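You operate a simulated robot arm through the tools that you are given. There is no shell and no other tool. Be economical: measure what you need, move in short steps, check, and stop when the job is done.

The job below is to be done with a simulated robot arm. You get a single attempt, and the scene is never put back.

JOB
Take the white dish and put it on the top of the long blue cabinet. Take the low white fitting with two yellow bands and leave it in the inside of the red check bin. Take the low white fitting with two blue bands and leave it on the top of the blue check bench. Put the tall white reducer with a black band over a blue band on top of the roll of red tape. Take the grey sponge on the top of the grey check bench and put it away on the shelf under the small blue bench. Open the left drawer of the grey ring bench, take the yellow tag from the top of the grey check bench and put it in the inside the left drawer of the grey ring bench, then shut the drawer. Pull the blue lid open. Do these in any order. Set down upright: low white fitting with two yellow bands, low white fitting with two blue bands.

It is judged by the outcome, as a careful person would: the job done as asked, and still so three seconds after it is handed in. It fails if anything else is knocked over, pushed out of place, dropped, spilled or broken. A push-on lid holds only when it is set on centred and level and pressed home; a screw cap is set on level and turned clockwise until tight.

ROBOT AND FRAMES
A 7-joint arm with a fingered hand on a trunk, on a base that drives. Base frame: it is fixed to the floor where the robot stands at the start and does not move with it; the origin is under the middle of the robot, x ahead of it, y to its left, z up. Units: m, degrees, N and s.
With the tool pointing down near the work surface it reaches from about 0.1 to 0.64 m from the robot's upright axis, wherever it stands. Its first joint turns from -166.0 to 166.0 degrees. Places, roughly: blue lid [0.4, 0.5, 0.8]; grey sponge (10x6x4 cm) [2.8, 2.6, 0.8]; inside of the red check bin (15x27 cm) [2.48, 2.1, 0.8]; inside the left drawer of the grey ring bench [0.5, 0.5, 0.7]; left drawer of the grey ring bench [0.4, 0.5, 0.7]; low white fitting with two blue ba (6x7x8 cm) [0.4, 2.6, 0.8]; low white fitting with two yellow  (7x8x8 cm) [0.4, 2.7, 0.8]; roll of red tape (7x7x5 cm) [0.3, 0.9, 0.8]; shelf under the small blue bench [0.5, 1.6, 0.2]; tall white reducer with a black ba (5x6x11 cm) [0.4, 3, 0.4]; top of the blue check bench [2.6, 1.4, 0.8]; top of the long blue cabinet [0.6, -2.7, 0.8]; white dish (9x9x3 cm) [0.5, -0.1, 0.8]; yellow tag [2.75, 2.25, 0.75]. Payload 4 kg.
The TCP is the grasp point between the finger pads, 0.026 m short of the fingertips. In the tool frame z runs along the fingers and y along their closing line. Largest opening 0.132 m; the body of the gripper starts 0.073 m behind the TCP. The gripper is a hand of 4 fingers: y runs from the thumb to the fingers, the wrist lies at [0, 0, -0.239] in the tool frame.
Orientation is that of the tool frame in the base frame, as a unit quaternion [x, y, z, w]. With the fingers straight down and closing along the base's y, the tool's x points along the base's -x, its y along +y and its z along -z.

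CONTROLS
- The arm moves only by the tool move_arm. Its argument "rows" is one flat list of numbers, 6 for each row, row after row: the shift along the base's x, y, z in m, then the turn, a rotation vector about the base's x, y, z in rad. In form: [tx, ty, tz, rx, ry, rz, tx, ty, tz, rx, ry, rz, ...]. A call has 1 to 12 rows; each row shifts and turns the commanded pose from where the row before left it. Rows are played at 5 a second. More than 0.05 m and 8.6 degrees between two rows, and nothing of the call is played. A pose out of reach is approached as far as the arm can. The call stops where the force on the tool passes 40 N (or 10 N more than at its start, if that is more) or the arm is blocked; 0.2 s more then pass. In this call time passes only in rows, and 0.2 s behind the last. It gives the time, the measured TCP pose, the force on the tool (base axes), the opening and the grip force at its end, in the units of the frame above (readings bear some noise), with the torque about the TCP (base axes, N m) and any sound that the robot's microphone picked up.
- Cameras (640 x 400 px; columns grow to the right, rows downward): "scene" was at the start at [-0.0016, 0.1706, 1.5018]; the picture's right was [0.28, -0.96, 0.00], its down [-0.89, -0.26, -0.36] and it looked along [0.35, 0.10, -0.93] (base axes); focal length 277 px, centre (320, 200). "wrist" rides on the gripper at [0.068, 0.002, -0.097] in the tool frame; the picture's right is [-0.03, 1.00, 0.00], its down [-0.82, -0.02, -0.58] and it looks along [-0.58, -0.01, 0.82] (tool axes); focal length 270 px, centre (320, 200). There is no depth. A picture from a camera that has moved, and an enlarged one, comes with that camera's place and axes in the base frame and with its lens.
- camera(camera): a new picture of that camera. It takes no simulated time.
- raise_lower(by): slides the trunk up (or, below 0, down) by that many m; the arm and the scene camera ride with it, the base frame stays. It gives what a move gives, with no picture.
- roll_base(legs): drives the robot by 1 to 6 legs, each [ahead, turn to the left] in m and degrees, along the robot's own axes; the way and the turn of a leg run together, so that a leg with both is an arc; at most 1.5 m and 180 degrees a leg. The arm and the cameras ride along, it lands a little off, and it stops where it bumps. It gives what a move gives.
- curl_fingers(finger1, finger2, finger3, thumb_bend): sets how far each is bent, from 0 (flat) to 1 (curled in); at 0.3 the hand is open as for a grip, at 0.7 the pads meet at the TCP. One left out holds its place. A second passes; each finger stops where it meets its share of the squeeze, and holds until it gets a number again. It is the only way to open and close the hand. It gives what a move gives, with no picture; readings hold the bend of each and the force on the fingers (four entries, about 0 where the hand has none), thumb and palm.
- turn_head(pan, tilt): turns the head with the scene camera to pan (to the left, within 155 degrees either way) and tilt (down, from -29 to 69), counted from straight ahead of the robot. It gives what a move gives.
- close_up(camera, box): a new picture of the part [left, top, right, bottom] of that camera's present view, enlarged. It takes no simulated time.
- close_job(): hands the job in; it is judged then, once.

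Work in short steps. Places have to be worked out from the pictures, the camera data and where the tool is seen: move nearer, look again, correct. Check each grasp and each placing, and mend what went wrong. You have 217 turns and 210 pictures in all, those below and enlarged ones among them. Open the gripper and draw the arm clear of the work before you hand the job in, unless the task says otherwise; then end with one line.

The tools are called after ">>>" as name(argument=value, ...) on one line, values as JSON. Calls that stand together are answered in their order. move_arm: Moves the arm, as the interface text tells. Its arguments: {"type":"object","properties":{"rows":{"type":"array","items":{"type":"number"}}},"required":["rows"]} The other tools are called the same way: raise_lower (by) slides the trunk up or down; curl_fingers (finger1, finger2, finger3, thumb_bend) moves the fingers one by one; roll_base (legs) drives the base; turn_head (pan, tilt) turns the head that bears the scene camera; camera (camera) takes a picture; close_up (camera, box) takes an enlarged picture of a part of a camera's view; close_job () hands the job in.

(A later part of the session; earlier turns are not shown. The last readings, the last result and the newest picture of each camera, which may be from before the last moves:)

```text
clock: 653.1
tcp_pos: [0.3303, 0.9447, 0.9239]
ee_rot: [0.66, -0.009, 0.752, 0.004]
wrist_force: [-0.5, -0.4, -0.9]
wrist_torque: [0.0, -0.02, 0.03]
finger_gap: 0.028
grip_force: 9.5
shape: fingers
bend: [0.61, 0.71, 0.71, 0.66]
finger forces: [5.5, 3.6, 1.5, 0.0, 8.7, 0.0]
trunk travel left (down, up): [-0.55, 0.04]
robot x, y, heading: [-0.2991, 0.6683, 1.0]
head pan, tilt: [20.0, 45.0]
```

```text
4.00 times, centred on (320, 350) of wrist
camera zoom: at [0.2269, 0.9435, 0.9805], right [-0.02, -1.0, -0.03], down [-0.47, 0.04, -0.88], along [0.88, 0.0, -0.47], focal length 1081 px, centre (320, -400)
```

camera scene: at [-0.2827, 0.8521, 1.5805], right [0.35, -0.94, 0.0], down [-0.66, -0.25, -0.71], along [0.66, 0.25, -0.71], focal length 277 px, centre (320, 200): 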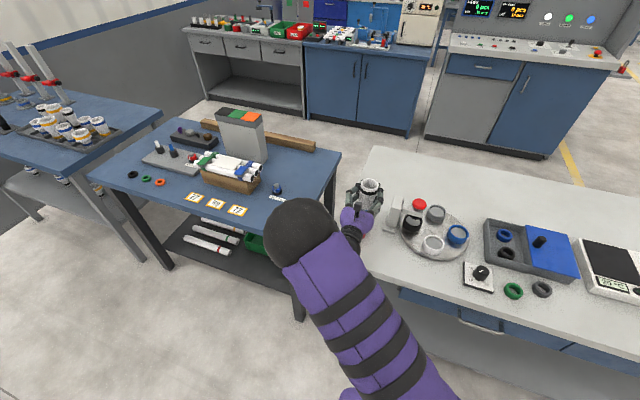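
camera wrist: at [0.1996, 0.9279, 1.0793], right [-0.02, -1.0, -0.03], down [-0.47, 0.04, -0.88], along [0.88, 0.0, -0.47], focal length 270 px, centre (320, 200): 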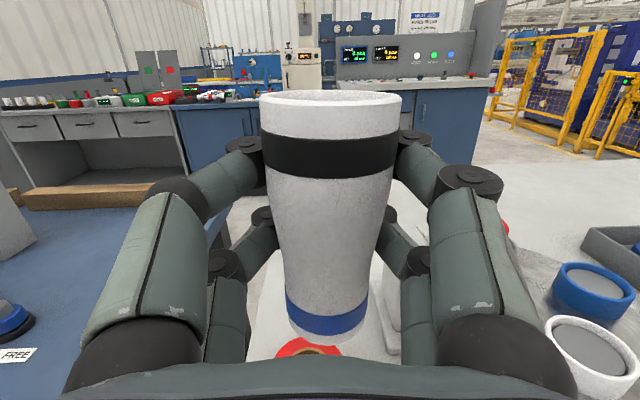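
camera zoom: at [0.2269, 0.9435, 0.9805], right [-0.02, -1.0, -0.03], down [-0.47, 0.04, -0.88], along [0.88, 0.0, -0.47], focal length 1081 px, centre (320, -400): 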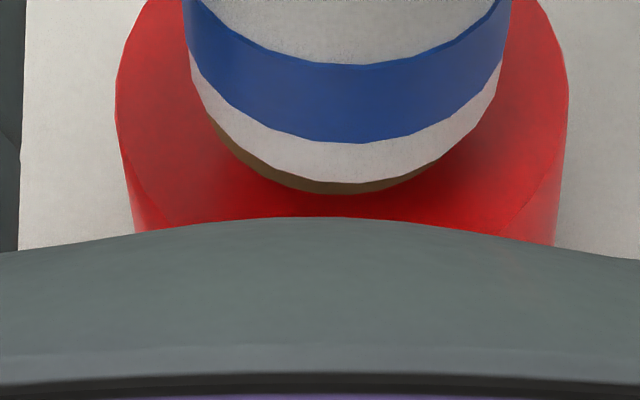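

The bottom now covers the hole concentrically with the core ring. I continue down to contact.

>>> move_arm(rows=[0, 0.001, -0.003, 0, 0, 0])

>>> move_arm(rows=[0, 0, -0.002, 0, 0, 0])

>>> move_arm(rows=[0, 0, -0.002, 0, 0, 0])

```text
clock: 653.5
tcp_pos: [0.3311, 0.9468, 0.9212]
ee_rot: [0.659, -0.01, 0.752, 0.005]
wrist_force: [0.3, -0.6, -1.1]
wrist_torque: [0.01, 0.0, 0.02]
finger_gap: 0.0278
grip_force: 9.3
shape: fingers
bend: [0.61, 0.71, 0.71, 0.66]
finger forces: [5.5, 3.6, 1.5, 0.0, 8.7, 0.1]
trunk travel left (down, up): [-0.55, 0.04]
robot x, y, heading: [-0.302, 0.6671, 1.0]
head pan, tilt: [20.0, 45.0]
```

```text
clock: 653.9
tcp_pos: [0.3308, 0.9458, 0.9192]
ee_rot: [0.66, -0.009, 0.751, 0.005]
wrist_force: [0.1, -0.3, -0.8]
wrist_torque: [0.01, -0.03, -0.03]
finger_gap: 0.0279
grip_force: 9.7
shape: fingers
bend: [0.61, 0.71, 0.71, 0.66]
finger forces: [5.5, 3.6, 1.3, 0.0, 8.6, 0.1]
trunk travel left (down, up): [-0.55, 0.04]
robot x, y, heading: [-0.3006, 0.6704, 0.9]
head pan, tilt: [20.0, 45.0]
```

```text
clock: 654.3
tcp_pos: [0.3325, 0.9459, 0.9166]
ee_rot: [0.66, -0.01, 0.751, 0.005]
wrist_force: [0.5, 0.5, -0.7]
wrist_torque: [-0.01, 0.0, 0.02]
finger_gap: 0.0278
grip_force: 10.1
shape: fingers
bend: [0.61, 0.71, 0.71, 0.66]
finger forces: [5.5, 3.5, 1.4, 0.1, 8.8, 0.0]
trunk travel left (down, up): [-0.55, 0.04]
robot x, y, heading: [-0.2987, 0.6708, 0.9]
head pan, tilt: [20.0, 45.0]
```

>>> move_arm(rows=[0, 0, -0.002, 0, 0, 0])

>>> move_arm(rows=[0, 0, -0.002, 0, 0, 0])

>>> close_up(camera="wrist", box=[240, 300, 400, 400])

```text
clock: 654.7
tcp_pos: [0.3301, 0.9465, 0.9154]
ee_rot: [0.659, -0.009, 0.752, 0.005]
wrist_force: [-0.1, -0.4, -0.7]
wrist_torque: [-0.01, -0.01, 0.01]
finger_gap: 0.0279
grip_force: 9.6
shape: fingers
bend: [0.61, 0.71, 0.71, 0.66]
finger forces: [5.6, 3.5, 1.4, 0.0, 8.8, 0.0]
trunk travel left (down, up): [-0.55, 0.04]
robot x, y, heading: [-0.2978, 0.6698, 0.8]
head pan, tilt: [20.0, 45.0]
```

```text
clock: 655.1
tcp_pos: [0.331, 0.9467, 0.9123]
ee_rot: [0.659, -0.011, 0.752, 0.006]
wrist_force: [0.3, 0.1, -1.0]
wrist_torque: [0.02, -0.02, 0.03]
finger_gap: 0.0278
grip_force: 9.9
shape: fingers
bend: [0.61, 0.71, 0.71, 0.66]
finger forces: [5.5, 3.6, 1.3, 0.0, 8.7, 0.0]
trunk travel left (down, up): [-0.55, 0.04]
robot x, y, heading: [-0.3039, 0.6634, 0.8]
head pan, tilt: [20.0, 45.0]
```

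```text
4.00 times, centred on (320, 350) of wrist
camera zoom: at [0.2268, 0.9446, 0.9691], right [-0.02, -1.0, -0.03], down [-0.47, 0.04, -0.88], along [0.88, 0.0, -0.47], focal length 1081 px, centre (320, -400)
```

zoom: 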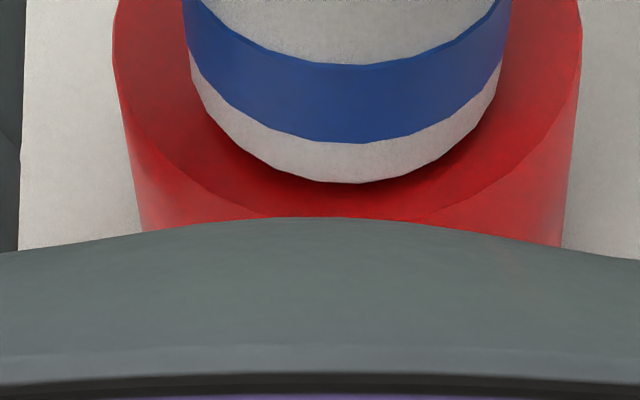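

By the ellipse geometry, the reducer is about 7 mm short of the tape's centre in x. I shift +7 mm and go on down.

>>> move_arm(rows=[0.007, 0, 0.001, 0, 0, 0])

>>> move_arm(rows=[0, 0, -0.003, 0, 0, 0])

>>> move_arm(rows=[0, 0, -0.002, 0, 0, 0])

>>> move_arm(rows=[0, 0, -0.002, 0, 0, 0])

```text
clock: 655.5
tcp_pos: [0.3369, 0.9456, 0.9151]
ee_rot: [0.659, -0.009, 0.752, 0.005]
wrist_force: [-0.3, 0.1, -0.9]
wrist_torque: [0.0, -0.02, 0.0]
finger_gap: 0.0277
grip_force: 10.0
shape: fingers
bend: [0.61, 0.71, 0.71, 0.66]
finger forces: [5.5, 3.6, 1.4, 0.1, 8.7, 0.0]
trunk travel left (down, up): [-0.55, 0.04]
robot x, y, heading: [-0.3004, 0.6723, 0.8]
head pan, tilt: [20.0, 45.0]
```

```text
clock: 655.9
tcp_pos: [0.338, 0.9463, 0.9126]
ee_rot: [0.66, -0.01, 0.752, 0.005]
wrist_force: [0.3, 0.5, 0.1]
wrist_torque: [0.02, -0.03, 0.01]
finger_gap: 0.0275
grip_force: 9.6
shape: fingers
bend: [0.61, 0.71, 0.71, 0.66]
finger forces: [5.5, 3.6, 1.4, 0.1, 8.8, 0.0]
trunk travel left (down, up): [-0.55, 0.04]
robot x, y, heading: [-0.301, 0.6667, 0.7]
head pan, tilt: [20.0, 45.0]
```

```text
clock: 656.3
tcp_pos: [0.339, 0.9465, 0.9101]
ee_rot: [0.658, -0.009, 0.753, 0.004]
wrist_force: [0.3, 0.5, 6.8]
wrist_torque: [-0.05, -0.07, -0.02]
finger_gap: 0.0276
grip_force: 9.7
shape: fingers
bend: [0.61, 0.71, 0.71, 0.66]
finger forces: [5.3, 3.6, 1.3, 0.1, 9.3, 0.1]
trunk travel left (down, up): [-0.55, 0.04]
robot x, y, heading: [-0.3011, 0.6716, 0.6]
head pan, tilt: [20.0, 45.0]
```

```text
clock: 656.7
tcp_pos: [0.3373, 0.9464, 0.9087]
ee_rot: [0.658, -0.01, 0.753, 0.005]
wrist_force: [2.1, 2.7, 12.7]
wrist_torque: [-0.1, -0.13, 0.02]
finger_gap: 0.0274
grip_force: 10.1
shape: fingers
bend: [0.61, 0.71, 0.71, 0.66]
finger forces: [5.3, 3.7, 1.3, 0.0, 10.3, 0.0]
trunk travel left (down, up): [-0.55, 0.04]
robot x, y, heading: [-0.3, 0.671, 0.8]
head pan, tilt: [20.0, 45.0]
```

Contact at 0.911. I ease to a light touch and look before releasing.

>>> move_arm(rows=[0, 0, 0.001, 0, 0, 0])

>>> camera(camera="wrist")

>>> close_up(camera="scene", box=[320, 165, 420, 228])

```text
clock: 657.1
tcp_pos: [0.3377, 0.9469, 0.9091]
ee_rot: [0.658, -0.01, 0.753, 0.005]
wrist_force: [1.6, 2.0, 10.1]
wrist_torque: [-0.09, -0.14, 0.03]
finger_gap: 0.0274
grip_force: 10.2
shape: fingers
bend: [0.61, 0.71, 0.71, 0.66]
finger forces: [5.2, 3.7, 1.4, 0.0, 10.2, 0.0]
trunk travel left (down, up): [-0.55, 0.04]
robot x, y, heading: [-0.2987, 0.6689, 0.7]
head pan, tilt: [20.0, 45.0]
```

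```text
48 pictures are left
camera wrist: at [0.2328, 0.9446, 0.965], right [-0.02, -1.0, -0.03], down [-0.46, 0.04, -0.88], along [0.89, 0.0, -0.47], focal length 270 px, centre (320, 200)
```

wrist: 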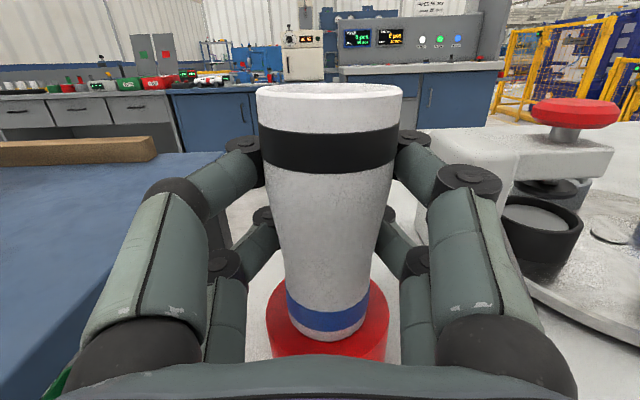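

```text
6.35 times, centred on (370, 196) of scene
camera zoom: at [-0.2837, 0.8519, 1.5805], right [0.35, -0.94, 0.0], down [-0.66, -0.25, -0.71], along [0.66, 0.25, -0.71], focal length 1760 px, centre (2, 222)
```

zoom: 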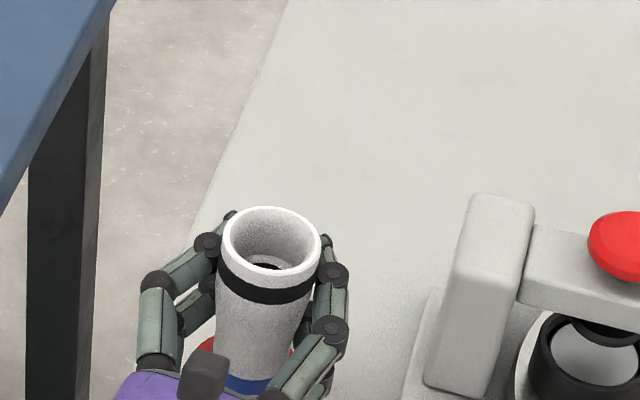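

It sits centred on the tape. I release gently: lower pair first, then the upper pair, then open wider.

>>> curl_fingers(finger2=0.6, finger3=0.6)

>>> curl_fingers(finger1=0.56, finger2=0.56, finger3=0.56, thumb_bend=0.56)

>>> curl_fingers(finger1=0.42, finger2=0.42, finger3=0.42, thumb_bend=0.42)

>>> camera(camera="wrist")

```text
clock: 658.1
tcp_pos: [0.3366, 0.9464, 0.9087]
ee_rot: [0.66, -0.01, 0.751, 0.005]
wrist_force: [0.2, 3.2, 8.9]
wrist_torque: [0.01, -0.04, 0.0]
finger_gap: 0.0274
grip_force: 7.5
shape: fingers
bend: [0.61, 0.6, 0.6, 0.66]
finger forces: [6.1, 0.0, 0.1, 0.1, 9.1, 0.1]
trunk travel left (down, up): [-0.55, 0.04]
robot x, y, heading: [-0.3022, 0.672, 0.9]
head pan, tilt: [20.0, 45.0]
```

```text
clock: 659.1
tcp_pos: [0.338, 0.9462, 0.9091]
ee_rot: [0.66, -0.01, 0.751, 0.005]
wrist_force: [0.9, 0.0, 0.6]
wrist_torque: [0.02, 0.04, -0.03]
finger_gap: 0.0448
grip_force: 0.0
shape: fingers
bend: [0.56, 0.56, 0.56, 0.56]
finger forces: [0.0, 0.0, 0.0, 0.1, 0.0, 0.1]
trunk travel left (down, up): [-0.55, 0.04]
robot x, y, heading: [-0.2998, 0.667, 1.1]
head pan, tilt: [20.0, 45.0]
```

```text
clock: 660.1
tcp_pos: [0.3373, 0.947, 0.9099]
ee_rot: [0.659, -0.01, 0.752, 0.005]
wrist_force: [0.7, -0.4, -0.1]
wrist_torque: [0.0, -0.03, 0.01]
finger_gap: 0.0926
grip_force: 0.1
shape: fingers
bend: [0.42, 0.42, 0.42, 0.42]
finger forces: [0.1, 0.1, 0.1, 0.1, 0.1, 0.1]
trunk travel left (down, up): [-0.55, 0.04]
robot x, y, heading: [-0.3028, 0.6668, 0.8]
head pan, tilt: [20.0, 45.0]
```

```text
46 pictures are left
camera wrist: at [0.2332, 0.9446, 0.9645], right [-0.02, -1.0, -0.03], down [-0.47, 0.04, -0.88], along [0.88, 0.0, -0.47], focal length 270 px, centre (320, 200)
```

wrist: 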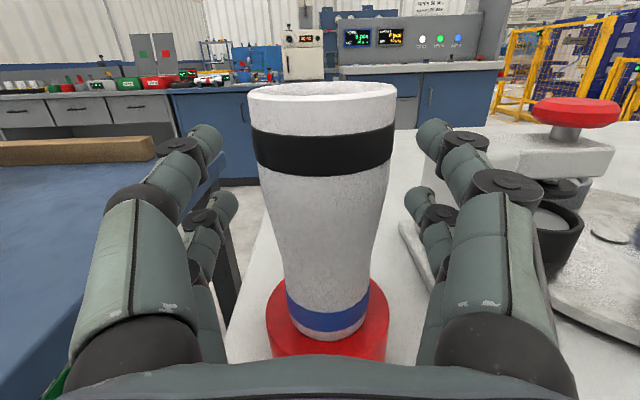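

It stands upright by itself on the roll. I withdraw the hand straight back.

>>> move_arm(rows=[-0.02, 0, 0, 0, 0, 0, -0.03, 0, 0, 0, 0, 0, -0.04, 0, 0, 0, 0, 0, -0.04, 0, 0, 0, 0, 0, -0.03, 0, 0, 0, 0, 0])

>>> camera(camera="wrist")

```text
clock: 661.3
tcp_pos: [0.1771, 0.9483, 0.9094]
ee_rot: [0.66, -0.01, 0.751, 0.005]
wrist_force: [-0.4, 0.4, -0.2]
wrist_torque: [0.0, -0.03, 0.01]
finger_gap: 0.0922
grip_force: 0.1
shape: fingers
bend: [0.42, 0.42, 0.42, 0.42]
finger forces: [0.0, 0.1, 0.0, 0.0, 0.1, 0.0]
trunk travel left (down, up): [-0.55, 0.04]
robot x, y, heading: [-0.3027, 0.6717, 0.7]
head pan, tilt: [20.0, 45.0]
```

```text
45 pictures are left
camera wrist: at [0.0728, 0.9457, 0.9648], right [-0.02, -1.0, -0.03], down [-0.47, 0.04, -0.88], along [0.88, 0.0, -0.47], focal length 270 px, centre (320, 200)
```

wrist: 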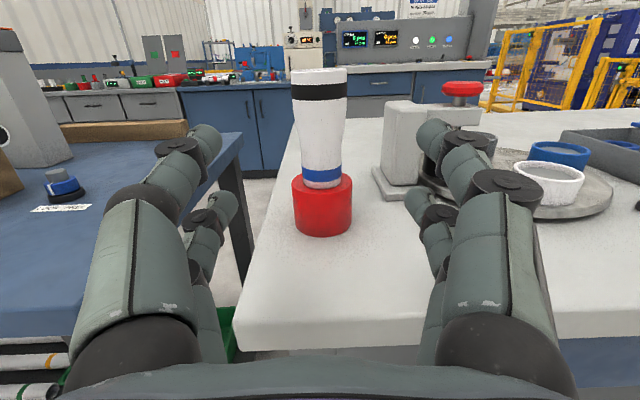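

The reducer stands square on the tape roll. Last is the blue-band fitting: I back off, pitch the hand to point down again, and raise it for travel.

>>> roll_base(legs=[[-0.2, 0]])

>>> move_arm(rows=[0, -0.01, 0.015, 0, 0.143, 0, 0, -0.01, 0.015, 0, 0.143, 0, 0, -0.01, 0.015, 0, 0.143, 0, 0, -0.01, 0.015, 0, 0.143, 0, 0, -0.01, 0.015, 0, 0.143, 0, 0, -0.01, 0.015, 0, 0.143, 0, 0, -0.01, 0.015, 0, 0.143, 0, 0, -0.01, 0.015, 0, 0.143, 0, 0, -0.01, 0.015, 0, 0.143, 0, 0, -0.01, 0.015, 0, 0.143, 0, 0, -0.01, 0.015, 0, 0.143, 0, 0, -0.01, 0.015, 0, 0.138, 0])

```text
clock: 662.9
tcp_pos: [-0.0215, 0.9426, 0.9087]
ee_rot: [0.659, -0.011, 0.752, 0.007]
wrist_force: [0.4, -0.4, 0.5]
wrist_torque: [0.02, -0.03, -0.01]
finger_gap: 0.0925
grip_force: 0.1
shape: fingers
bend: [0.42, 0.42, 0.42, 0.42]
finger forces: [0.0, 0.0, 0.0, 0.0, 0.0, 0.0]
trunk travel left (down, up): [-0.55, 0.04]
robot x, y, heading: [-0.5019, 0.6669, 0.6]
head pan, tilt: [20.0, 45.0]
```

```text
clock: 665.5
tcp_pos: [-0.0271, 0.8632, 0.993]
ee_rot: [0.964, 0.008, 0.263, 0.042]
wrist_force: [-1.0, 0.4, 0.2]
wrist_torque: [0.0, 0.02, 0.0]
finger_gap: 0.093
grip_force: 0.0
shape: fingers
bend: [0.42, 0.42, 0.42, 0.42]
finger forces: [0.0, 0.0, 0.0, 0.1, 0.0, 0.1]
out of reach, approached as far as the arm can: row 8, 9, 10, 11, 12
trunk travel left (down, up): [-0.55, 0.04]
robot x, y, heading: [-0.5007, 0.6659, 0.2]
head pan, tilt: [20.0, 45.0]
```

That pose hits a joint limit; I turn about the finger axis by 90° (camera to the right side), then finish pointing down.

>>> move_arm(rows=[0, 0, 0.005, 0.0726, -0.011, -0.1228, 0, 0, 0.005, 0.0726, -0.011, -0.1228, 0, 0, 0.005, 0.0726, -0.011, -0.1228, 0, 0, 0.005, 0.0726, -0.011, -0.1228, 0, 0, 0.005, 0.0726, -0.011, -0.1228, 0, 0, 0.005, 0.0726, -0.011, -0.1228, 0, 0, 0.005, 0.0726, -0.011, -0.1228, 0, 0, 0.005, 0.0726, -0.011, -0.1228, 0, 0, 0.005, 0.0726, -0.011, -0.1228, 0, 0, 0.005, 0.0726, -0.011, -0.1228, 0, 0, 0.005, 0.0726, -0.011, -0.1228])

>>> move_arm(rows=[0, 0, 0, 0.02, 0.133, 0, 0, 0, 0, 0.02, 0.133, 0, 0, 0, 0, 0.02, 0.133, 0, 0, 0, 0, 0.02, 0.133, 0])

```text
clock: 667.9
tcp_pos: [-0.026, 0.8617, 1.0502]
ee_rot: [0.685, -0.678, 0.216, -0.157]
wrist_force: [-0.3, 0.1, 0.0]
wrist_torque: [-0.01, 0.0, 0.01]
finger_gap: 0.093
grip_force: 0.1
shape: fingers
bend: [0.42, 0.42, 0.42, 0.42]
finger forces: [0.0, 0.0, 0.1, 0.0, 0.0, 0.0]
trunk travel left (down, up): [-0.55, 0.04]
robot x, y, heading: [-0.4991, 0.6648, 0.6]
head pan, tilt: [20.0, 45.0]
```

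```text
clock: 668.9
tcp_pos: [-0.0269, 0.8612, 1.0506]
ee_rot: [0.711, -0.703, -0.002, 0.0]
wrist_force: [0.4, -1.0, -0.6]
wrist_torque: [0.0, -0.01, 0.05]
finger_gap: 0.0929
grip_force: 0.1
shape: fingers
bend: [0.42, 0.42, 0.42, 0.42]
finger forces: [0.0, 0.1, 0.0, 0.0, 0.0, 0.1]
trunk travel left (down, up): [-0.55, 0.04]
robot x, y, heading: [-0.5043, 0.6642, 0.6]
head pan, tilt: [20.0, 45.0]
```

Pointing straight down now. I draw the arm in and drive to the fittings bench.

>>> move_arm(rows=[-0.01, -0.04, 0, 0, 0, 0, -0.01, -0.04, 0, 0, 0, 0, -0.01, -0.04, 0, 0, 0, 0, -0.01, -0.03, 0, 0, 0, 0])

>>> roll_base(legs=[[0, 89.5], [1.0, 0], [0.9, 0], [0, -90], [0.39, 0]])

>>> camera(camera="wrist")

```text
clock: 669.9
tcp_pos: [-0.0676, 0.7106, 1.0504]
ee_rot: [0.711, -0.703, 0.001, -0.001]
wrist_force: [0.1, 0.1, 0.4]
wrist_torque: [0.02, 0.02, 0.03]
finger_gap: 0.0928
grip_force: 0.1
shape: fingers
bend: [0.42, 0.42, 0.42, 0.42]
finger forces: [0.1, 0.0, 0.0, 0.0, 0.0, 0.0]
trunk travel left (down, up): [-0.55, 0.04]
robot x, y, heading: [-0.4979, 0.6658, 0.6]
head pan, tilt: [20.0, 45.0]
```

```text
clock: 690.0
tcp_pos: [0.3352, 2.6021, 1.0487]
ee_rot: [-0.699, 0.715, 0.0, 0.001]
wrist_force: [-0.4, -0.2, 0.3]
wrist_torque: [0.01, 0.04, -0.03]
finger_gap: 0.0927
grip_force: 0.0
shape: fingers
bend: [0.42, 0.42, 0.42, 0.42]
finger forces: [0.1, 0.1, 0.0, 0.0, 0.1, 0.0]
trunk travel left (down, up): [-0.55, 0.04]
robot x, y, heading: [-0.0994, 2.5746, -1.1]
head pan, tilt: [20.0, 45.0]
```

```text
44 pictures are left
camera wrist: at [0.3315, 2.5326, 1.1469], right [-1.0, 0.05, 0.0], down [0.04, 0.82, 0.58], along [0.03, 0.58, -0.82], focal length 270 px, centre (320, 200)
```

wrist: 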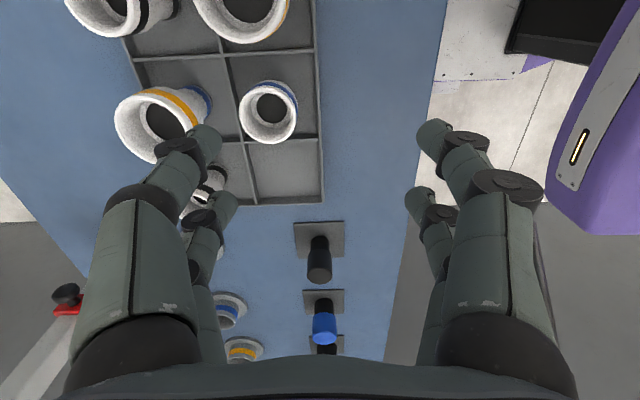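

The blue-band fitting's rim is at about (0.387, 2.612). I move over it and lower to 0.94 to check.

>>> move_arm(rows=[0.026, 0.005, 0, 0, 0, -0.023, 0.026, 0.005, 0, 0, 0, 0, 0, 0, -0.04, 0, 0, 0, 0, 0, -0.04, 0, 0, 0, 0, 0, -0.025, 0, 0, 0])

>>> camera(camera="wrist")

```text
clock: 691.1
tcp_pos: [0.3877, 2.6115, 0.946]
ee_rot: [-0.691, 0.723, 0.0, 0.0]
wrist_force: [-0.5, 0.4, 0.3]
wrist_torque: [-0.02, 0.0, 0.04]
finger_gap: 0.093
grip_force: 0.0
shape: fingers
bend: [0.42, 0.42, 0.42, 0.42]
finger forces: [0.0, 0.0, 0.0, 0.0, 0.0, 0.1]
trunk travel left (down, up): [-0.55, 0.04]
robot x, y, heading: [-0.1019, 2.5701, -1.2]
head pan, tilt: [20.0, 45.0]
```

```text
43 pictures are left
camera wrist: at [0.3826, 2.5425, 1.0431], right [-1.0, 0.07, 0.0], down [0.05, 0.81, 0.58], along [0.04, 0.58, -0.82], focal length 270 px, centre (320, 200)
```

wrist: 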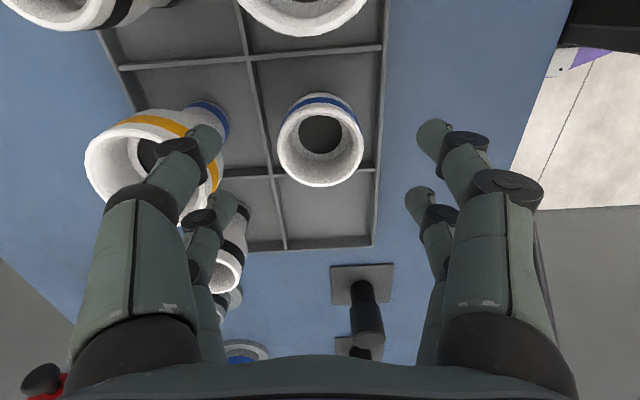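

Aligned. I lower to 0.872 and close.

>>> move_arm(rows=[0, -0.002, -0.03, 0, 0, 0, 0, 0, -0.03, 0, 0, 0, 0, 0, -0.014, 0, 0, 0])

>>> curl_fingers(finger1=0.66, finger2=0.66, finger3=0.66, thumb_bend=0.66)

>>> camera(camera="wrist")

```text
clock: 692.0
tcp_pos: [0.3863, 2.6119, 0.8725]
ee_rot: [-0.691, 0.723, -0.001, 0.0]
wrist_force: [-0.1, -0.5, 0.1]
wrist_torque: [0.02, 0.0, 0.01]
finger_gap: 0.0928
grip_force: 0.3
shape: fingers
bend: [0.42, 0.42, 0.42, 0.42]
finger forces: [0.0, 0.0, 0.0, 0.1, 0.1, 0.0]
trunk travel left (down, up): [-0.55, 0.04]
robot x, y, heading: [-0.0968, 2.5698, -1.2]
head pan, tilt: [20.0, 45.0]
```

```text
clock: 693.0
tcp_pos: [0.3864, 2.6117, 0.8721]
ee_rot: [-0.691, 0.723, -0.001, 0.001]
wrist_force: [-0.5, -0.2, 0.4]
wrist_torque: [-0.03, 0.0, -0.04]
finger_gap: 0.0252
grip_force: 9.6
shape: fingers
bend: [0.62, 0.54, 0.57, 0.64]
finger forces: [3.0, 7.3, 6.3, 0.0, 2.8, 0.0]
trunk travel left (down, up): [-0.55, 0.04]
robot x, y, heading: [-0.1007, 2.5705, -1.0]
head pan, tilt: [20.0, 45.0]
```

```text
42 pictures are left
camera wrist: at [0.382, 2.541, 0.9691], right [-1.0, 0.07, 0.0], down [0.06, 0.81, 0.58], along [0.04, 0.58, -0.82], focal length 270 px, centre (320, 200)
```

wrist: 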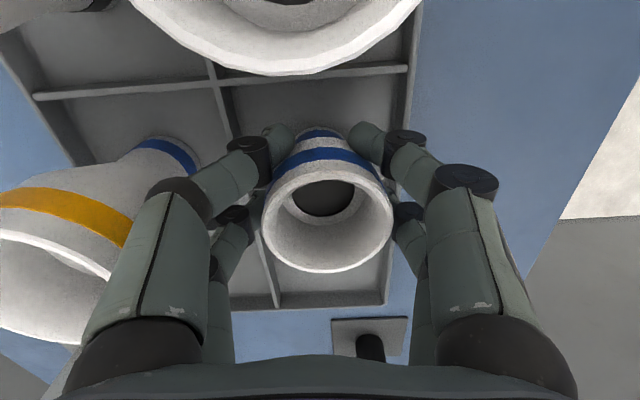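

It's gripped, but centred about 8 mm too far to +y in the hand. I reopen, shift 8 mm and grip again.

>>> curl_fingers(finger1=0.44, finger2=0.44, finger3=0.44, thumb_bend=0.44)

>>> move_arm(rows=[-0.002, 0.008, 0, 0, 0, 0])

>>> curl_fingers(finger1=0.66, finger2=0.66, finger3=0.66, thumb_bend=0.66)

>>> camera(camera="wrist")

```text
clock: 694.0
tcp_pos: [0.3854, 2.6102, 0.8715]
ee_rot: [-0.692, 0.722, -0.002, 0.0]
wrist_force: [-0.3, -0.8, -0.2]
wrist_torque: [0.02, 0.0, 0.0]
finger_gap: 0.0857
grip_force: 0.1
shape: fingers
bend: [0.44, 0.44, 0.44, 0.44]
finger forces: [0.0, 0.0, 0.1, 0.0, 0.1, 0.0]
trunk travel left (down, up): [-0.55, 0.04]
robot x, y, heading: [-0.0994, 2.5709, -0.7]
head pan, tilt: [20.0, 45.0]
```

```text
clock: 694.4
tcp_pos: [0.3866, 2.6189, 0.8721]
ee_rot: [-0.691, 0.723, 0.0, 0.001]
wrist_force: [0.9, 0.4, -0.1]
wrist_torque: [-0.01, -0.04, 0.01]
finger_gap: 0.0858
grip_force: 0.1
shape: fingers
bend: [0.44, 0.44, 0.44, 0.44]
finger forces: [0.1, 0.0, 0.0, 0.1, 0.0, 0.1]
trunk travel left (down, up): [-0.55, 0.04]
robot x, y, heading: [-0.1013, 2.5715, -0.9]
head pan, tilt: [20.0, 45.0]
```

```text
clock: 695.4
tcp_pos: [0.3843, 2.6189, 0.8714]
ee_rot: [-0.692, 0.722, 0.0, 0.0]
wrist_force: [1.0, 0.1, 0.1]
wrist_torque: [-0.01, 0.03, 0.02]
finger_gap: 0.0399
grip_force: 14.4
shape: fingers
bend: [0.57, 0.56, 0.58, 0.62]
finger forces: [6.4, 8.4, 5.7, 0.1, 8.1, 0.0]
trunk travel left (down, up): [-0.55, 0.04]
robot x, y, heading: [-0.1002, 2.5738, -1.4]
head pan, tilt: [20.0, 45.0]
```

```text
41 pictures are left
camera wrist: at [0.38, 2.5491, 0.9687], right [-1.0, 0.07, 0.0], down [0.06, 0.81, 0.58], along [0.04, 0.58, -0.82], focal length 270 px, centre (320, 200)
```

wrist: 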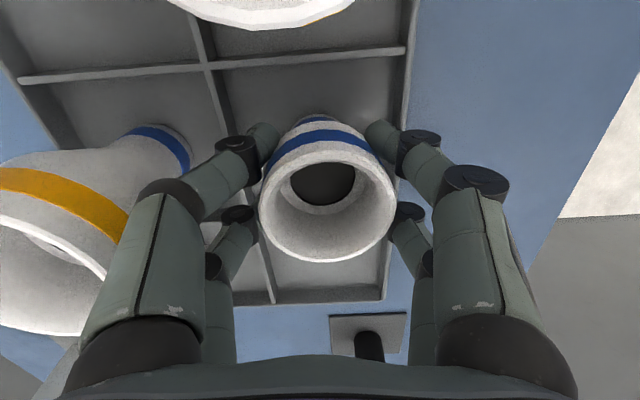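

Even grip. I lift, draw in and start the drive to the east side.

>>> move_arm(rows=[0, 0, 0.02, 0, 0, 0, 0, 0, 0.04, 0, 0, 0, 0, 0, 0.045, 0, 0, 0, 0, 0, 0.045, 0, 0, 0, 0, 0, 0.045, 0, 0, 0, -0.03, -0.01, 0, 0, 0, 0, -0.03, 0, 0, 0, 0, 0])

>>> camera(camera="wrist")

```text
clock: 697.0
tcp_pos: [0.324, 2.6083, 1.0666]
ee_rot: [-0.692, 0.722, -0.001, 0.001]
wrist_force: [0.5, 0.0, 0.0]
wrist_torque: [0.01, 0.02, -0.01]
finger_gap: 0.04
grip_force: 14.2
shape: fingers
bend: [0.57, 0.56, 0.58, 0.62]
finger forces: [6.5, 8.4, 5.7, 0.1, 7.9, 0.0]
trunk travel left (down, up): [-0.55, 0.04]
robot x, y, heading: [-0.1042, 2.5722, -1.2]
head pan, tilt: [20.0, 45.0]
```

```text
40 pictures are left
camera wrist: at [0.3189, 2.5382, 1.1639], right [-1.0, 0.07, 0.0], down [0.06, 0.81, 0.58], along [0.04, 0.58, -0.82], focal length 270 px, centre (320, 200)
```

wrist: 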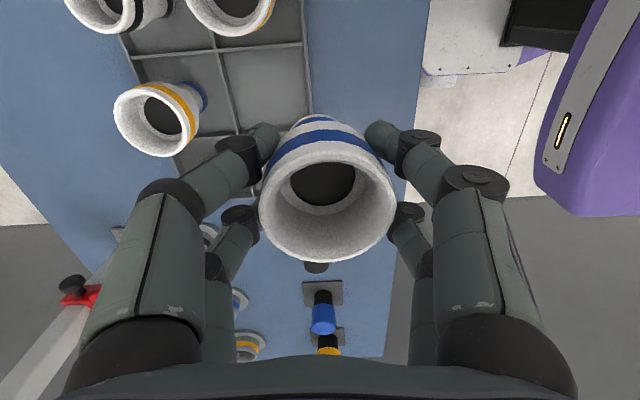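

Held fast. I back out and drive south along the west aisle.

>>> roll_base(legs=[[-0.25, 0], [0, -89], [1.5, 0], [1.5, 0], [0.55, 0], [0, 90]])

```text
clock: 724.2
tcp_pos: [0.0501, -0.917, 1.0664]
ee_rot: [0.707, -0.707, 0.001, 0.0]
wrist_force: [-0.7, -0.3, -0.8]
wrist_torque: [0.02, -0.02, -0.01]
finger_gap: 0.039
grip_force: 13.3
shape: fingers
bend: [0.57, 0.56, 0.59, 0.62]
finger forces: [5.6, 7.8, 5.4, 0.0, 7.6, 0.0]
trunk travel left (down, up): [-0.55, 0.04]
robot x, y, heading: [-0.3723, -0.9724, 1.5]
head pan, tilt: [20.0, 45.0]
```

>>> roll_base(legs=[[1.0, -1.5], [0.95, 0], [0, 90], [1.2, 0], [1.2, 0], [0, -90]])

>>> turn_head(pan=0, tilt=30)

>>> camera(camera="scene")

```text
clock: 753.7
tcp_pos: [1.9015, 1.4959, 1.0667]
ee_rot: [-0.704, 0.71, -0.001, 0.002]
wrist_force: [0.7, 0.7, -1.4]
wrist_torque: [-0.01, 0.02, 0.04]
finger_gap: 0.0384
grip_force: 12.4
shape: fingers
bend: [0.57, 0.56, 0.59, 0.62]
finger forces: [5.2, 7.2, 5.1, 0.1, 7.2, 0.0]
trunk travel left (down, up): [-0.55, 0.04]
robot x, y, heading: [1.4796, 1.4412, 1.0]
head pan, tilt: [20.0, 45.0]
```

```text
clock: 754.6
tcp_pos: [1.901, 1.4951, 1.0657]
ee_rot: [-0.704, 0.71, 0.0, 0.002]
wrist_force: [0.5, -0.2, -0.1]
wrist_torque: [0.0, 0.01, -0.03]
finger_gap: 0.0384
grip_force: 12.5
shape: fingers
bend: [0.57, 0.56, 0.59, 0.62]
finger forces: [5.2, 7.3, 5.2, 0.0, 7.2, 0.0]
trunk travel left (down, up): [-0.55, 0.04]
robot x, y, heading: [1.475, 1.4461, 1.0]
head pan, tilt: [0.0, 30.0]
```

```text
39 pictures are left
camera scene: at [1.5095, 1.599, 1.603], right [0.02, -1.0, 0.0], down [-0.5, -0.01, -0.87], along [0.87, 0.01, -0.5], focal length 277 px, centre (320, 200)
```

scene: 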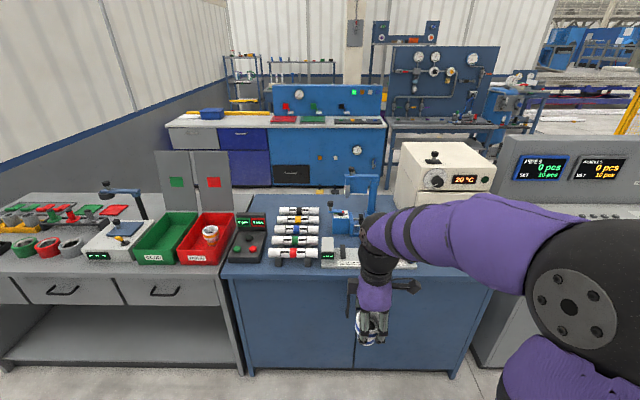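

I go nearer for a view down onto the bench top.

>>> roll_base(legs=[[0.4, 0]])

>>> turn_head(pan=-5, tilt=45)

>>> camera(camera="scene")

>>> camera(camera="wrist")

```text
clock: 757.1
tcp_pos: [2.304, 1.5002, 1.0663]
ee_rot: [-0.703, 0.711, 0.0, 0.001]
wrist_force: [0.4, 0.1, -0.7]
wrist_torque: [-0.04, -0.01, 0.01]
finger_gap: 0.0382
grip_force: 12.4
shape: fingers
bend: [0.57, 0.56, 0.59, 0.62]
finger forces: [5.1, 7.2, 5.2, 0.1, 7.2, 0.0]
trunk travel left (down, up): [-0.55, 0.04]
robot x, y, heading: [1.8801, 1.4501, 0.3]
head pan, tilt: [0.0, 30.0]
```

```text
clock: 757.9
tcp_pos: [2.3045, 1.4989, 1.0669]
ee_rot: [-0.703, 0.711, -0.001, 0.001]
wrist_force: [-0.7, 0.5, -0.9]
wrist_torque: [0.0, 0.01, 0.03]
finger_gap: 0.0386
grip_force: 12.0
shape: fingers
bend: [0.57, 0.56, 0.59, 0.62]
finger forces: [5.2, 7.4, 5.1, 0.1, 7.2, 0.1]
trunk travel left (down, up): [-0.55, 0.04]
robot x, y, heading: [1.8781, 1.4524, 0.8]
head pan, tilt: [-5.0, 45.0]
```

```text
38 pictures are left
camera scene: at [1.9033, 1.5973, 1.5805], right [-0.07, -1.0, 0.0], down [-0.7, 0.05, -0.71], along [0.71, -0.05, -0.71], focal length 277 px, centre (320, 200)
```

scene: 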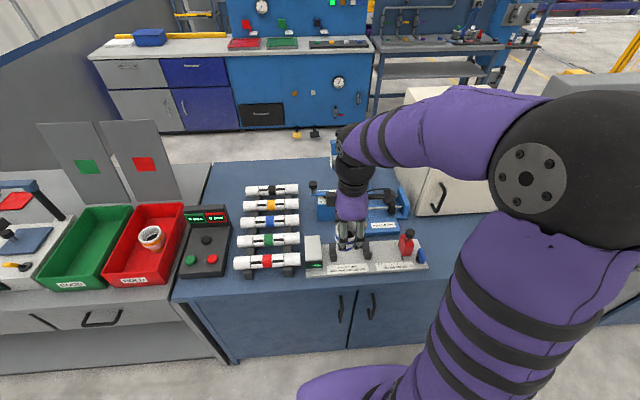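

```text
37 pictures are left
camera wrist: at [2.3016, 1.4295, 1.1636], right [-1.0, 0.04, 0.0], down [0.03, 0.82, 0.58], along [0.02, 0.58, -0.82], focal length 270 px, centre (320, 200)
```

wrist: 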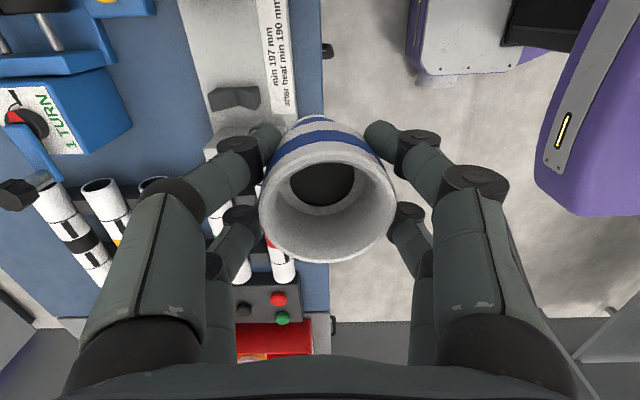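

The front is crowded; there may be room at the right front corner. I swing the arm to the left to see it.

>>> move_arm(rows=[-0.02, 0.045, 0, 0, 0, 0, -0.02, 0.045, 0, 0, 0, 0, -0.02, 0.045, 0, 0, 0, 0, -0.02, 0.045, 0, 0, 0, 0, -0.02, 0.045, 0, 0, 0, 0, 0, 0.045, 0, 0, 0, 0])

>>> camera(camera="scene")

```text
clock: 759.2
tcp_pos: [2.2027, 1.7702, 1.065]
ee_rot: [-0.702, 0.712, -0.001, -0.001]
wrist_force: [0.0, -0.1, -0.6]
wrist_torque: [0.0, 0.04, 0.02]
finger_gap: 0.0382
grip_force: 11.9
shape: fingers
bend: [0.57, 0.56, 0.59, 0.62]
finger forces: [5.2, 7.3, 5.1, 0.0, 7.1, 0.1]
trunk travel left (down, up): [-0.55, 0.04]
robot x, y, heading: [1.8787, 1.4491, 0.5]
head pan, tilt: [-5.0, 45.0]
```

```text
36 pictures are left
camera scene: at [1.9034, 1.5977, 1.5804], right [-0.07, -1.0, 0.0], down [-0.71, 0.05, -0.71], along [0.7, -0.05, -0.71], focal length 277 px, centre (320, 200)
```

scene: 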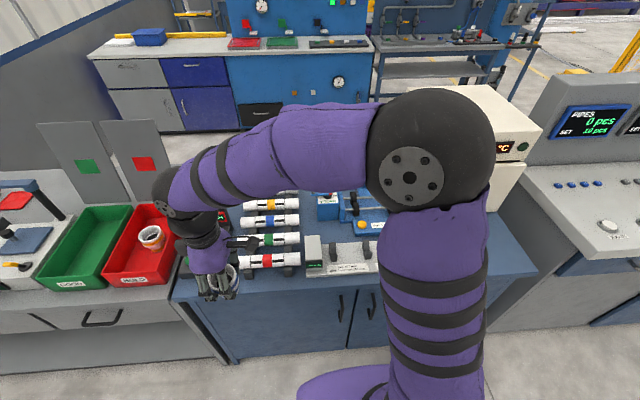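

There's a clear patch at the right front of the bench, around (2.46, 1.02), in front of the white oven. I shift the base to face it.

>>> roll_base(legs=[[-0.1, 0], [0, -90], [0.38, 0], [0, 90], [0.2, 0]])

>>> camera(camera="scene")

```text
clock: 772.0
tcp_pos: [2.3051, 1.412, 1.0653]
ee_rot: [0.711, -0.703, 0.001, -0.001]
wrist_force: [1.0, 0.6, -0.4]
wrist_torque: [0.02, 0.01, 0.03]
finger_gap: 0.0374
grip_force: 11.5
shape: fingers
bend: [0.58, 0.56, 0.59, 0.63]
finger forces: [5.0, 7.2, 4.6, 0.1, 6.9, 0.0]
trunk travel left (down, up): [-0.55, 0.04]
robot x, y, heading: [1.9892, 1.0826, 1.8]
head pan, tilt: [-5.0, 45.0]
```

```text
35 pictures are left
camera scene: at [2.0107, 1.2307, 1.5805], right [-0.05, -1.0, 0.0], down [-0.71, 0.04, -0.71], along [0.71, -0.04, -0.71], focal length 277 px, centre (320, 200)
```

scene: 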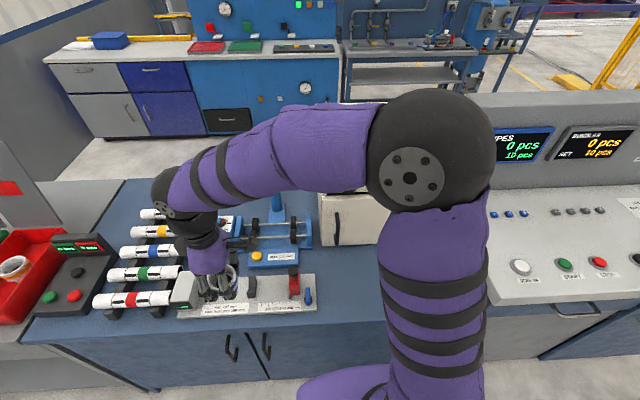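

The patch before the oven (x 2.35–2.57, y 0.85–1.17) is free. I bring the fitting over (2.45, 1.03) and look with the wrist camera.

>>> move_arm(rows=[0, -0.0475, 0, 0, 0, 0, 0, -0.0475, 0, 0, 0, 0, 0, -0.0475, 0, 0, 0, 0, 0, -0.0475, 0, 0, 0, 0, 0, -0.0475, 0, 0, 0, 0, 0, -0.0475, 0, 0, 0, 0, 0, -0.0475, 0, 0, 0, 0, 0, -0.0475, 0, 0, 0, 0, 0.04, 0, 0, 0, 0, 0, 0.04, 0, 0, 0, 0, 0, 0.04, 0, 0, 0, 0, 0, 0.025, 0, 0, 0, 0, 0])

>>> camera(camera="wrist")

>>> camera(camera="scene")

```text
clock: 774.6
tcp_pos: [2.4496, 1.0296, 1.0662]
ee_rot: [0.71, -0.704, -0.001, 0.0]
wrist_force: [-0.3, -0.4, -0.5]
wrist_torque: [-0.02, 0.0, -0.05]
finger_gap: 0.0363
grip_force: 11.5
shape: fingers
bend: [0.58, 0.56, 0.6, 0.63]
finger forces: [5.3, 7.1, 4.3, 0.0, 6.6, 0.0]
trunk travel left (down, up): [-0.55, 0.04]
robot x, y, heading: [1.9893, 1.0824, 1.9]
head pan, tilt: [-5.0, 45.0]
```

```text
34 pictures are left
camera wrist: at [2.4485, 0.9598, 1.163], right [-1.0, 0.02, 0.0], down [0.01, 0.82, 0.58], along [0.01, 0.58, -0.82], focal length 270 px, centre (320, 200)
```

wrist: 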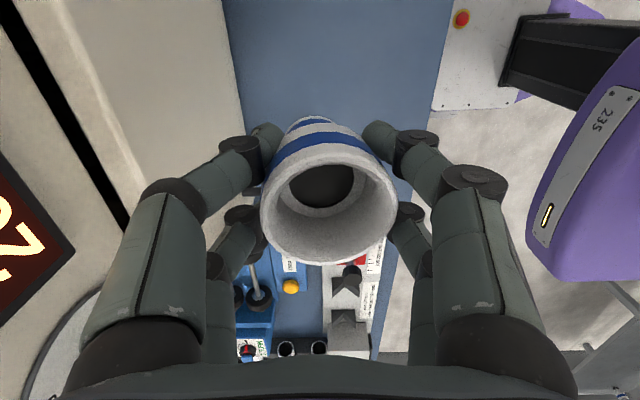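

```text
33 pictures are left
camera scene: at [2.0111, 1.2307, 1.5804], right [-0.05, -1.0, 0.0], down [-0.71, 0.04, -0.71], along [0.71, -0.04, -0.71], focal length 277 px, centre (320, 200)
```

scene: 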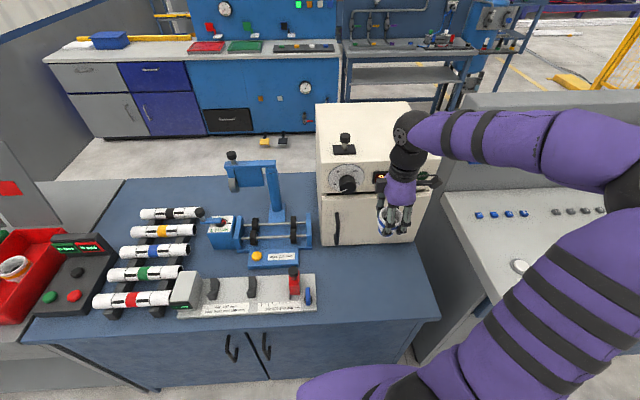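

The patch spans x 2.31–2.55, y from 0.88 up. I shift 2.5 cm away from the oven and lower to just above the top.

>>> move_arm(rows=[-0.025, 0.01, 0, 0, 0, 0, 0, 0, -0.045, 0, 0, 0, 0, 0, -0.045, 0, 0, 0, 0, 0, -0.045, 0, 0, 0, 0, 0, -0.04, 0, 0, 0])

>>> camera(camera="scene")

>>> move_arm(rows=[0, 0, -0.01, 0, 0, 0])

>>> move_arm(rows=[0, 0, -0.004, 0, 0, 0])

```text
clock: 775.8
tcp_pos: [2.4235, 1.0395, 0.8902]
ee_rot: [0.711, -0.703, 0.001, 0.0]
wrist_force: [-0.2, 0.2, -0.9]
wrist_torque: [0.01, -0.01, -0.03]
finger_gap: 0.0364
grip_force: 11.6
shape: fingers
bend: [0.58, 0.56, 0.6, 0.63]
finger forces: [5.5, 7.1, 4.2, 0.0, 6.6, 0.1]
trunk travel left (down, up): [-0.55, 0.04]
robot x, y, heading: [1.9885, 1.0819, 2.0]
head pan, tilt: [-5.0, 45.0]
```

```text
32 pictures are left
camera scene: at [2.0106, 1.2305, 1.5805], right [-0.05, -1.0, 0.0], down [-0.71, 0.04, -0.71], along [0.71, -0.04, -0.71], focal length 277 px, centre (320, 200)
```

scene: 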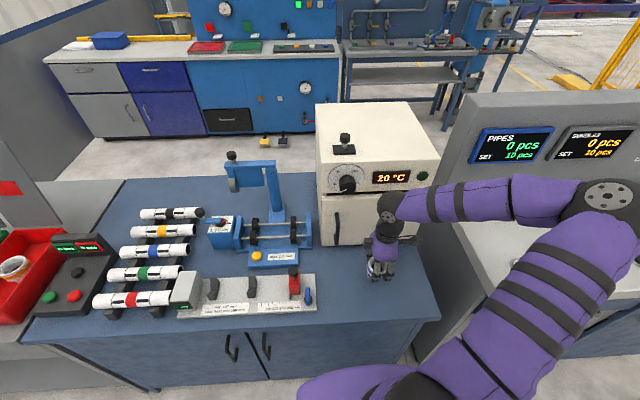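

```text
clock: 776.2
tcp_pos: [2.4233, 1.0391, 0.879]
ee_rot: [0.711, -0.703, 0.001, 0.0]
wrist_force: [-0.5, 0.3, -0.3]
wrist_torque: [-0.02, 0.02, -0.03]
finger_gap: 0.0363
grip_force: 12.1
shape: fingers
bend: [0.58, 0.56, 0.6, 0.63]
finger forces: [5.5, 7.1, 4.4, 0.0, 6.5, 0.1]
trunk travel left (down, up): [-0.55, 0.04]
robot x, y, heading: [1.9918, 1.0834, 1.9]
head pan, tilt: [-5.0, 45.0]
```

```text
clock: 776.6
tcp_pos: [2.423, 1.0395, 0.8761]
ee_rot: [0.711, -0.703, 0.001, -0.001]
wrist_force: [0.1, -0.2, -0.1]
wrist_torque: [0.01, 0.01, 0.01]
finger_gap: 0.0363
grip_force: 11.3
shape: fingers
bend: [0.58, 0.56, 0.6, 0.63]
finger forces: [5.4, 7.1, 4.2, 0.0, 6.4, 0.0]
trunk travel left (down, up): [-0.55, 0.04]
robot x, y, heading: [1.9882, 1.0862, 2.0]
head pan, tilt: [-5.0, 45.0]
```

Well placed. Small steps down to contact.

>>> move_arm(rows=[0, 0, -0.003, 0, 0, 0])

>>> move_arm(rows=[0, 0, -0.003, 0, 0, 0])

>>> move_arm(rows=[0, 0, -0.002, 0, 0, 0])

>>> move_arm(rows=[0, 0, -0.002, 0, 0, 0])

```text
clock: 777.0
tcp_pos: [2.4244, 1.0404, 0.8738]
ee_rot: [0.711, -0.703, 0.0, 0.0]
wrist_force: [1.2, 0.8, -0.7]
wrist_torque: [0.0, 0.01, -0.01]
finger_gap: 0.0363
grip_force: 11.7
shape: fingers
bend: [0.58, 0.56, 0.6, 0.63]
finger forces: [5.5, 7.1, 4.3, 0.1, 6.5, 0.1]
trunk travel left (down, up): [-0.55, 0.04]
robot x, y, heading: [1.9913, 1.0825, 1.9]
head pan, tilt: [-5.0, 45.0]
```

```text
clock: 777.4
tcp_pos: [2.4241, 1.0403, 0.8701]
ee_rot: [0.712, -0.703, 0.0, -0.001]
wrist_force: [-0.4, -0.4, -0.2]
wrist_torque: [0.0, -0.03, 0.01]
finger_gap: 0.0364
grip_force: 11.3
shape: fingers
bend: [0.58, 0.56, 0.6, 0.63]
finger forces: [5.5, 7.1, 4.3, 0.1, 6.5, 0.0]
trunk travel left (down, up): [-0.55, 0.04]
robot x, y, heading: [1.9866, 1.0826, 2.3]
head pan, tilt: [-5.0, 45.0]
```

```text
clock: 777.8
tcp_pos: [2.4244, 1.0419, 0.8682]
ee_rot: [0.711, -0.703, 0.001, 0.0]
wrist_force: [-0.4, -0.1, -1.0]
wrist_torque: [0.01, 0.01, -0.01]
finger_gap: 0.0363
grip_force: 11.8
shape: fingers
bend: [0.58, 0.56, 0.6, 0.63]
finger forces: [5.5, 7.1, 4.3, 0.0, 6.6, 0.1]
trunk travel left (down, up): [-0.55, 0.04]
robot x, y, heading: [1.9907, 1.0813, 2.0]
head pan, tilt: [-5.0, 45.0]
```

```text
clock: 778.2
tcp_pos: [2.4249, 1.04, 0.866]
ee_rot: [0.711, -0.703, 0.0, -0.001]
wrist_force: [-0.6, -0.4, -1.0]
wrist_torque: [-0.01, 0.0, -0.02]
finger_gap: 0.0364
grip_force: 11.8
shape: fingers
bend: [0.58, 0.56, 0.6, 0.63]
finger forces: [5.5, 7.1, 4.3, 0.0, 6.4, 0.0]
trunk travel left (down, up): [-0.55, 0.04]
robot x, y, heading: [1.9895, 1.0843, 2.1]
head pan, tilt: [-5.0, 45.0]
```

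>>> move_arm(rows=[0, 0, -0.002, 0, 0, 0])

>>> move_arm(rows=[0, 0, -0.002, 0, 0, 0])

>>> camera(camera="wrist")

```text
clock: 778.6
tcp_pos: [2.4245, 1.0392, 0.8652]
ee_rot: [0.712, -0.702, 0.001, 0.0]
wrist_force: [-0.2, 0.1, 0.3]
wrist_torque: [-0.02, 0.04, 0.0]
finger_gap: 0.0361
grip_force: 11.6
shape: fingers
bend: [0.58, 0.56, 0.6, 0.63]
finger forces: [5.7, 7.1, 4.1, 0.0, 6.6, 0.0]
trunk travel left (down, up): [-0.55, 0.04]
robot x, y, heading: [1.9912, 1.0833, 1.8]
head pan, tilt: [-5.0, 45.0]
```

```text
clock: 779.0
tcp_pos: [2.4251, 1.0406, 0.8619]
ee_rot: [0.712, -0.702, 0.0, 0.0]
wrist_force: [-1.3, -1.0, 9.6]
wrist_torque: [-0.02, 0.21, 0.02]
finger_gap: 0.0354
grip_force: 12.0
shape: fingers
bend: [0.59, 0.58, 0.6, 0.63]
finger forces: [6.4, 7.5, 4.0, 0.0, 6.5, 0.0]
trunk travel left (down, up): [-0.55, 0.04]
robot x, y, heading: [1.99, 1.0803, 1.8]
head pan, tilt: [-5.0, 45.0]
```

```text
31 pictures are left
camera wrist: at [2.4239, 0.9707, 0.9606], right [-1.0, 0.01, 0.0], down [0.01, 0.82, 0.58], along [0.01, 0.58, -0.82], focal length 270 px, centre (320, 200)
```

wrist: 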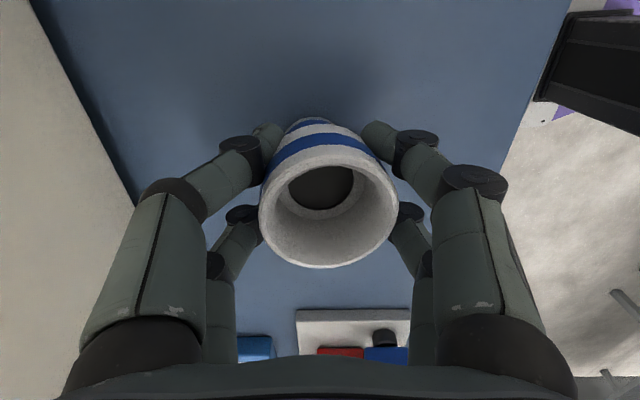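

Contact at 0.863. I release in stages and rise.

>>> curl_fingers(finger1=0.53, finger2=0.52, finger3=0.54, thumb_bend=0.54)

>>> curl_fingers(finger1=0.4, finger2=0.4, finger3=0.4, thumb_bend=0.4)

>>> camera(camera="wrist")

```text
clock: 780.0
tcp_pos: [2.4249, 1.0412, 0.8619]
ee_rot: [0.712, -0.703, 0.001, -0.001]
wrist_force: [0.3, -0.1, 0.0]
wrist_torque: [0.0, 0.0, 0.0]
finger_gap: 0.0533
grip_force: 0.4
shape: fingers
bend: [0.53, 0.52, 0.54, 0.54]
finger forces: [0.0, 0.0, 0.3, 0.0, 0.1, 0.0]
trunk travel left (down, up): [-0.55, 0.04]
robot x, y, heading: [1.9903, 1.0862, 1.7]
head pan, tilt: [-5.0, 45.0]
```

```text
clock: 781.0
tcp_pos: [2.4254, 1.0415, 0.8617]
ee_rot: [0.711, -0.703, 0.0, 0.0]
wrist_force: [-0.2, 0.9, 0.0]
wrist_torque: [-0.04, 0.02, 0.0]
finger_gap: 0.0994
grip_force: 0.1
shape: fingers
bend: [0.4, 0.4, 0.4, 0.4]
finger forces: [0.0, 0.0, 0.0, 0.0, 0.0, 0.1]
trunk travel left (down, up): [-0.55, 0.04]
robot x, y, heading: [1.9868, 1.0824, 1.8]
head pan, tilt: [-5.0, 45.0]
```

```text
30 pictures are left
camera wrist: at [2.4244, 0.9707, 0.9598], right [-1.0, 0.01, 0.0], down [0.01, 0.82, 0.58], along [0.01, 0.58, -0.82], focal length 270 px, centre (320, 200)
```

wrist: 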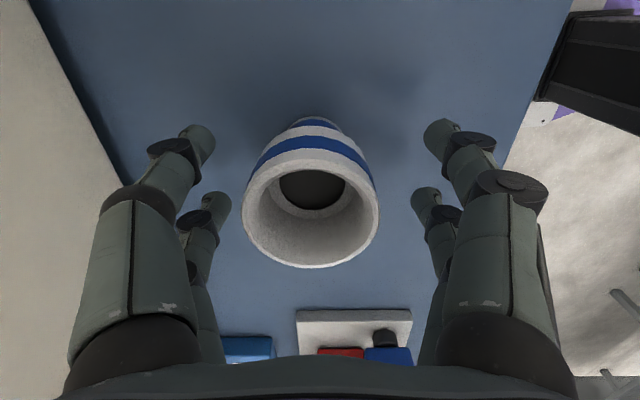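

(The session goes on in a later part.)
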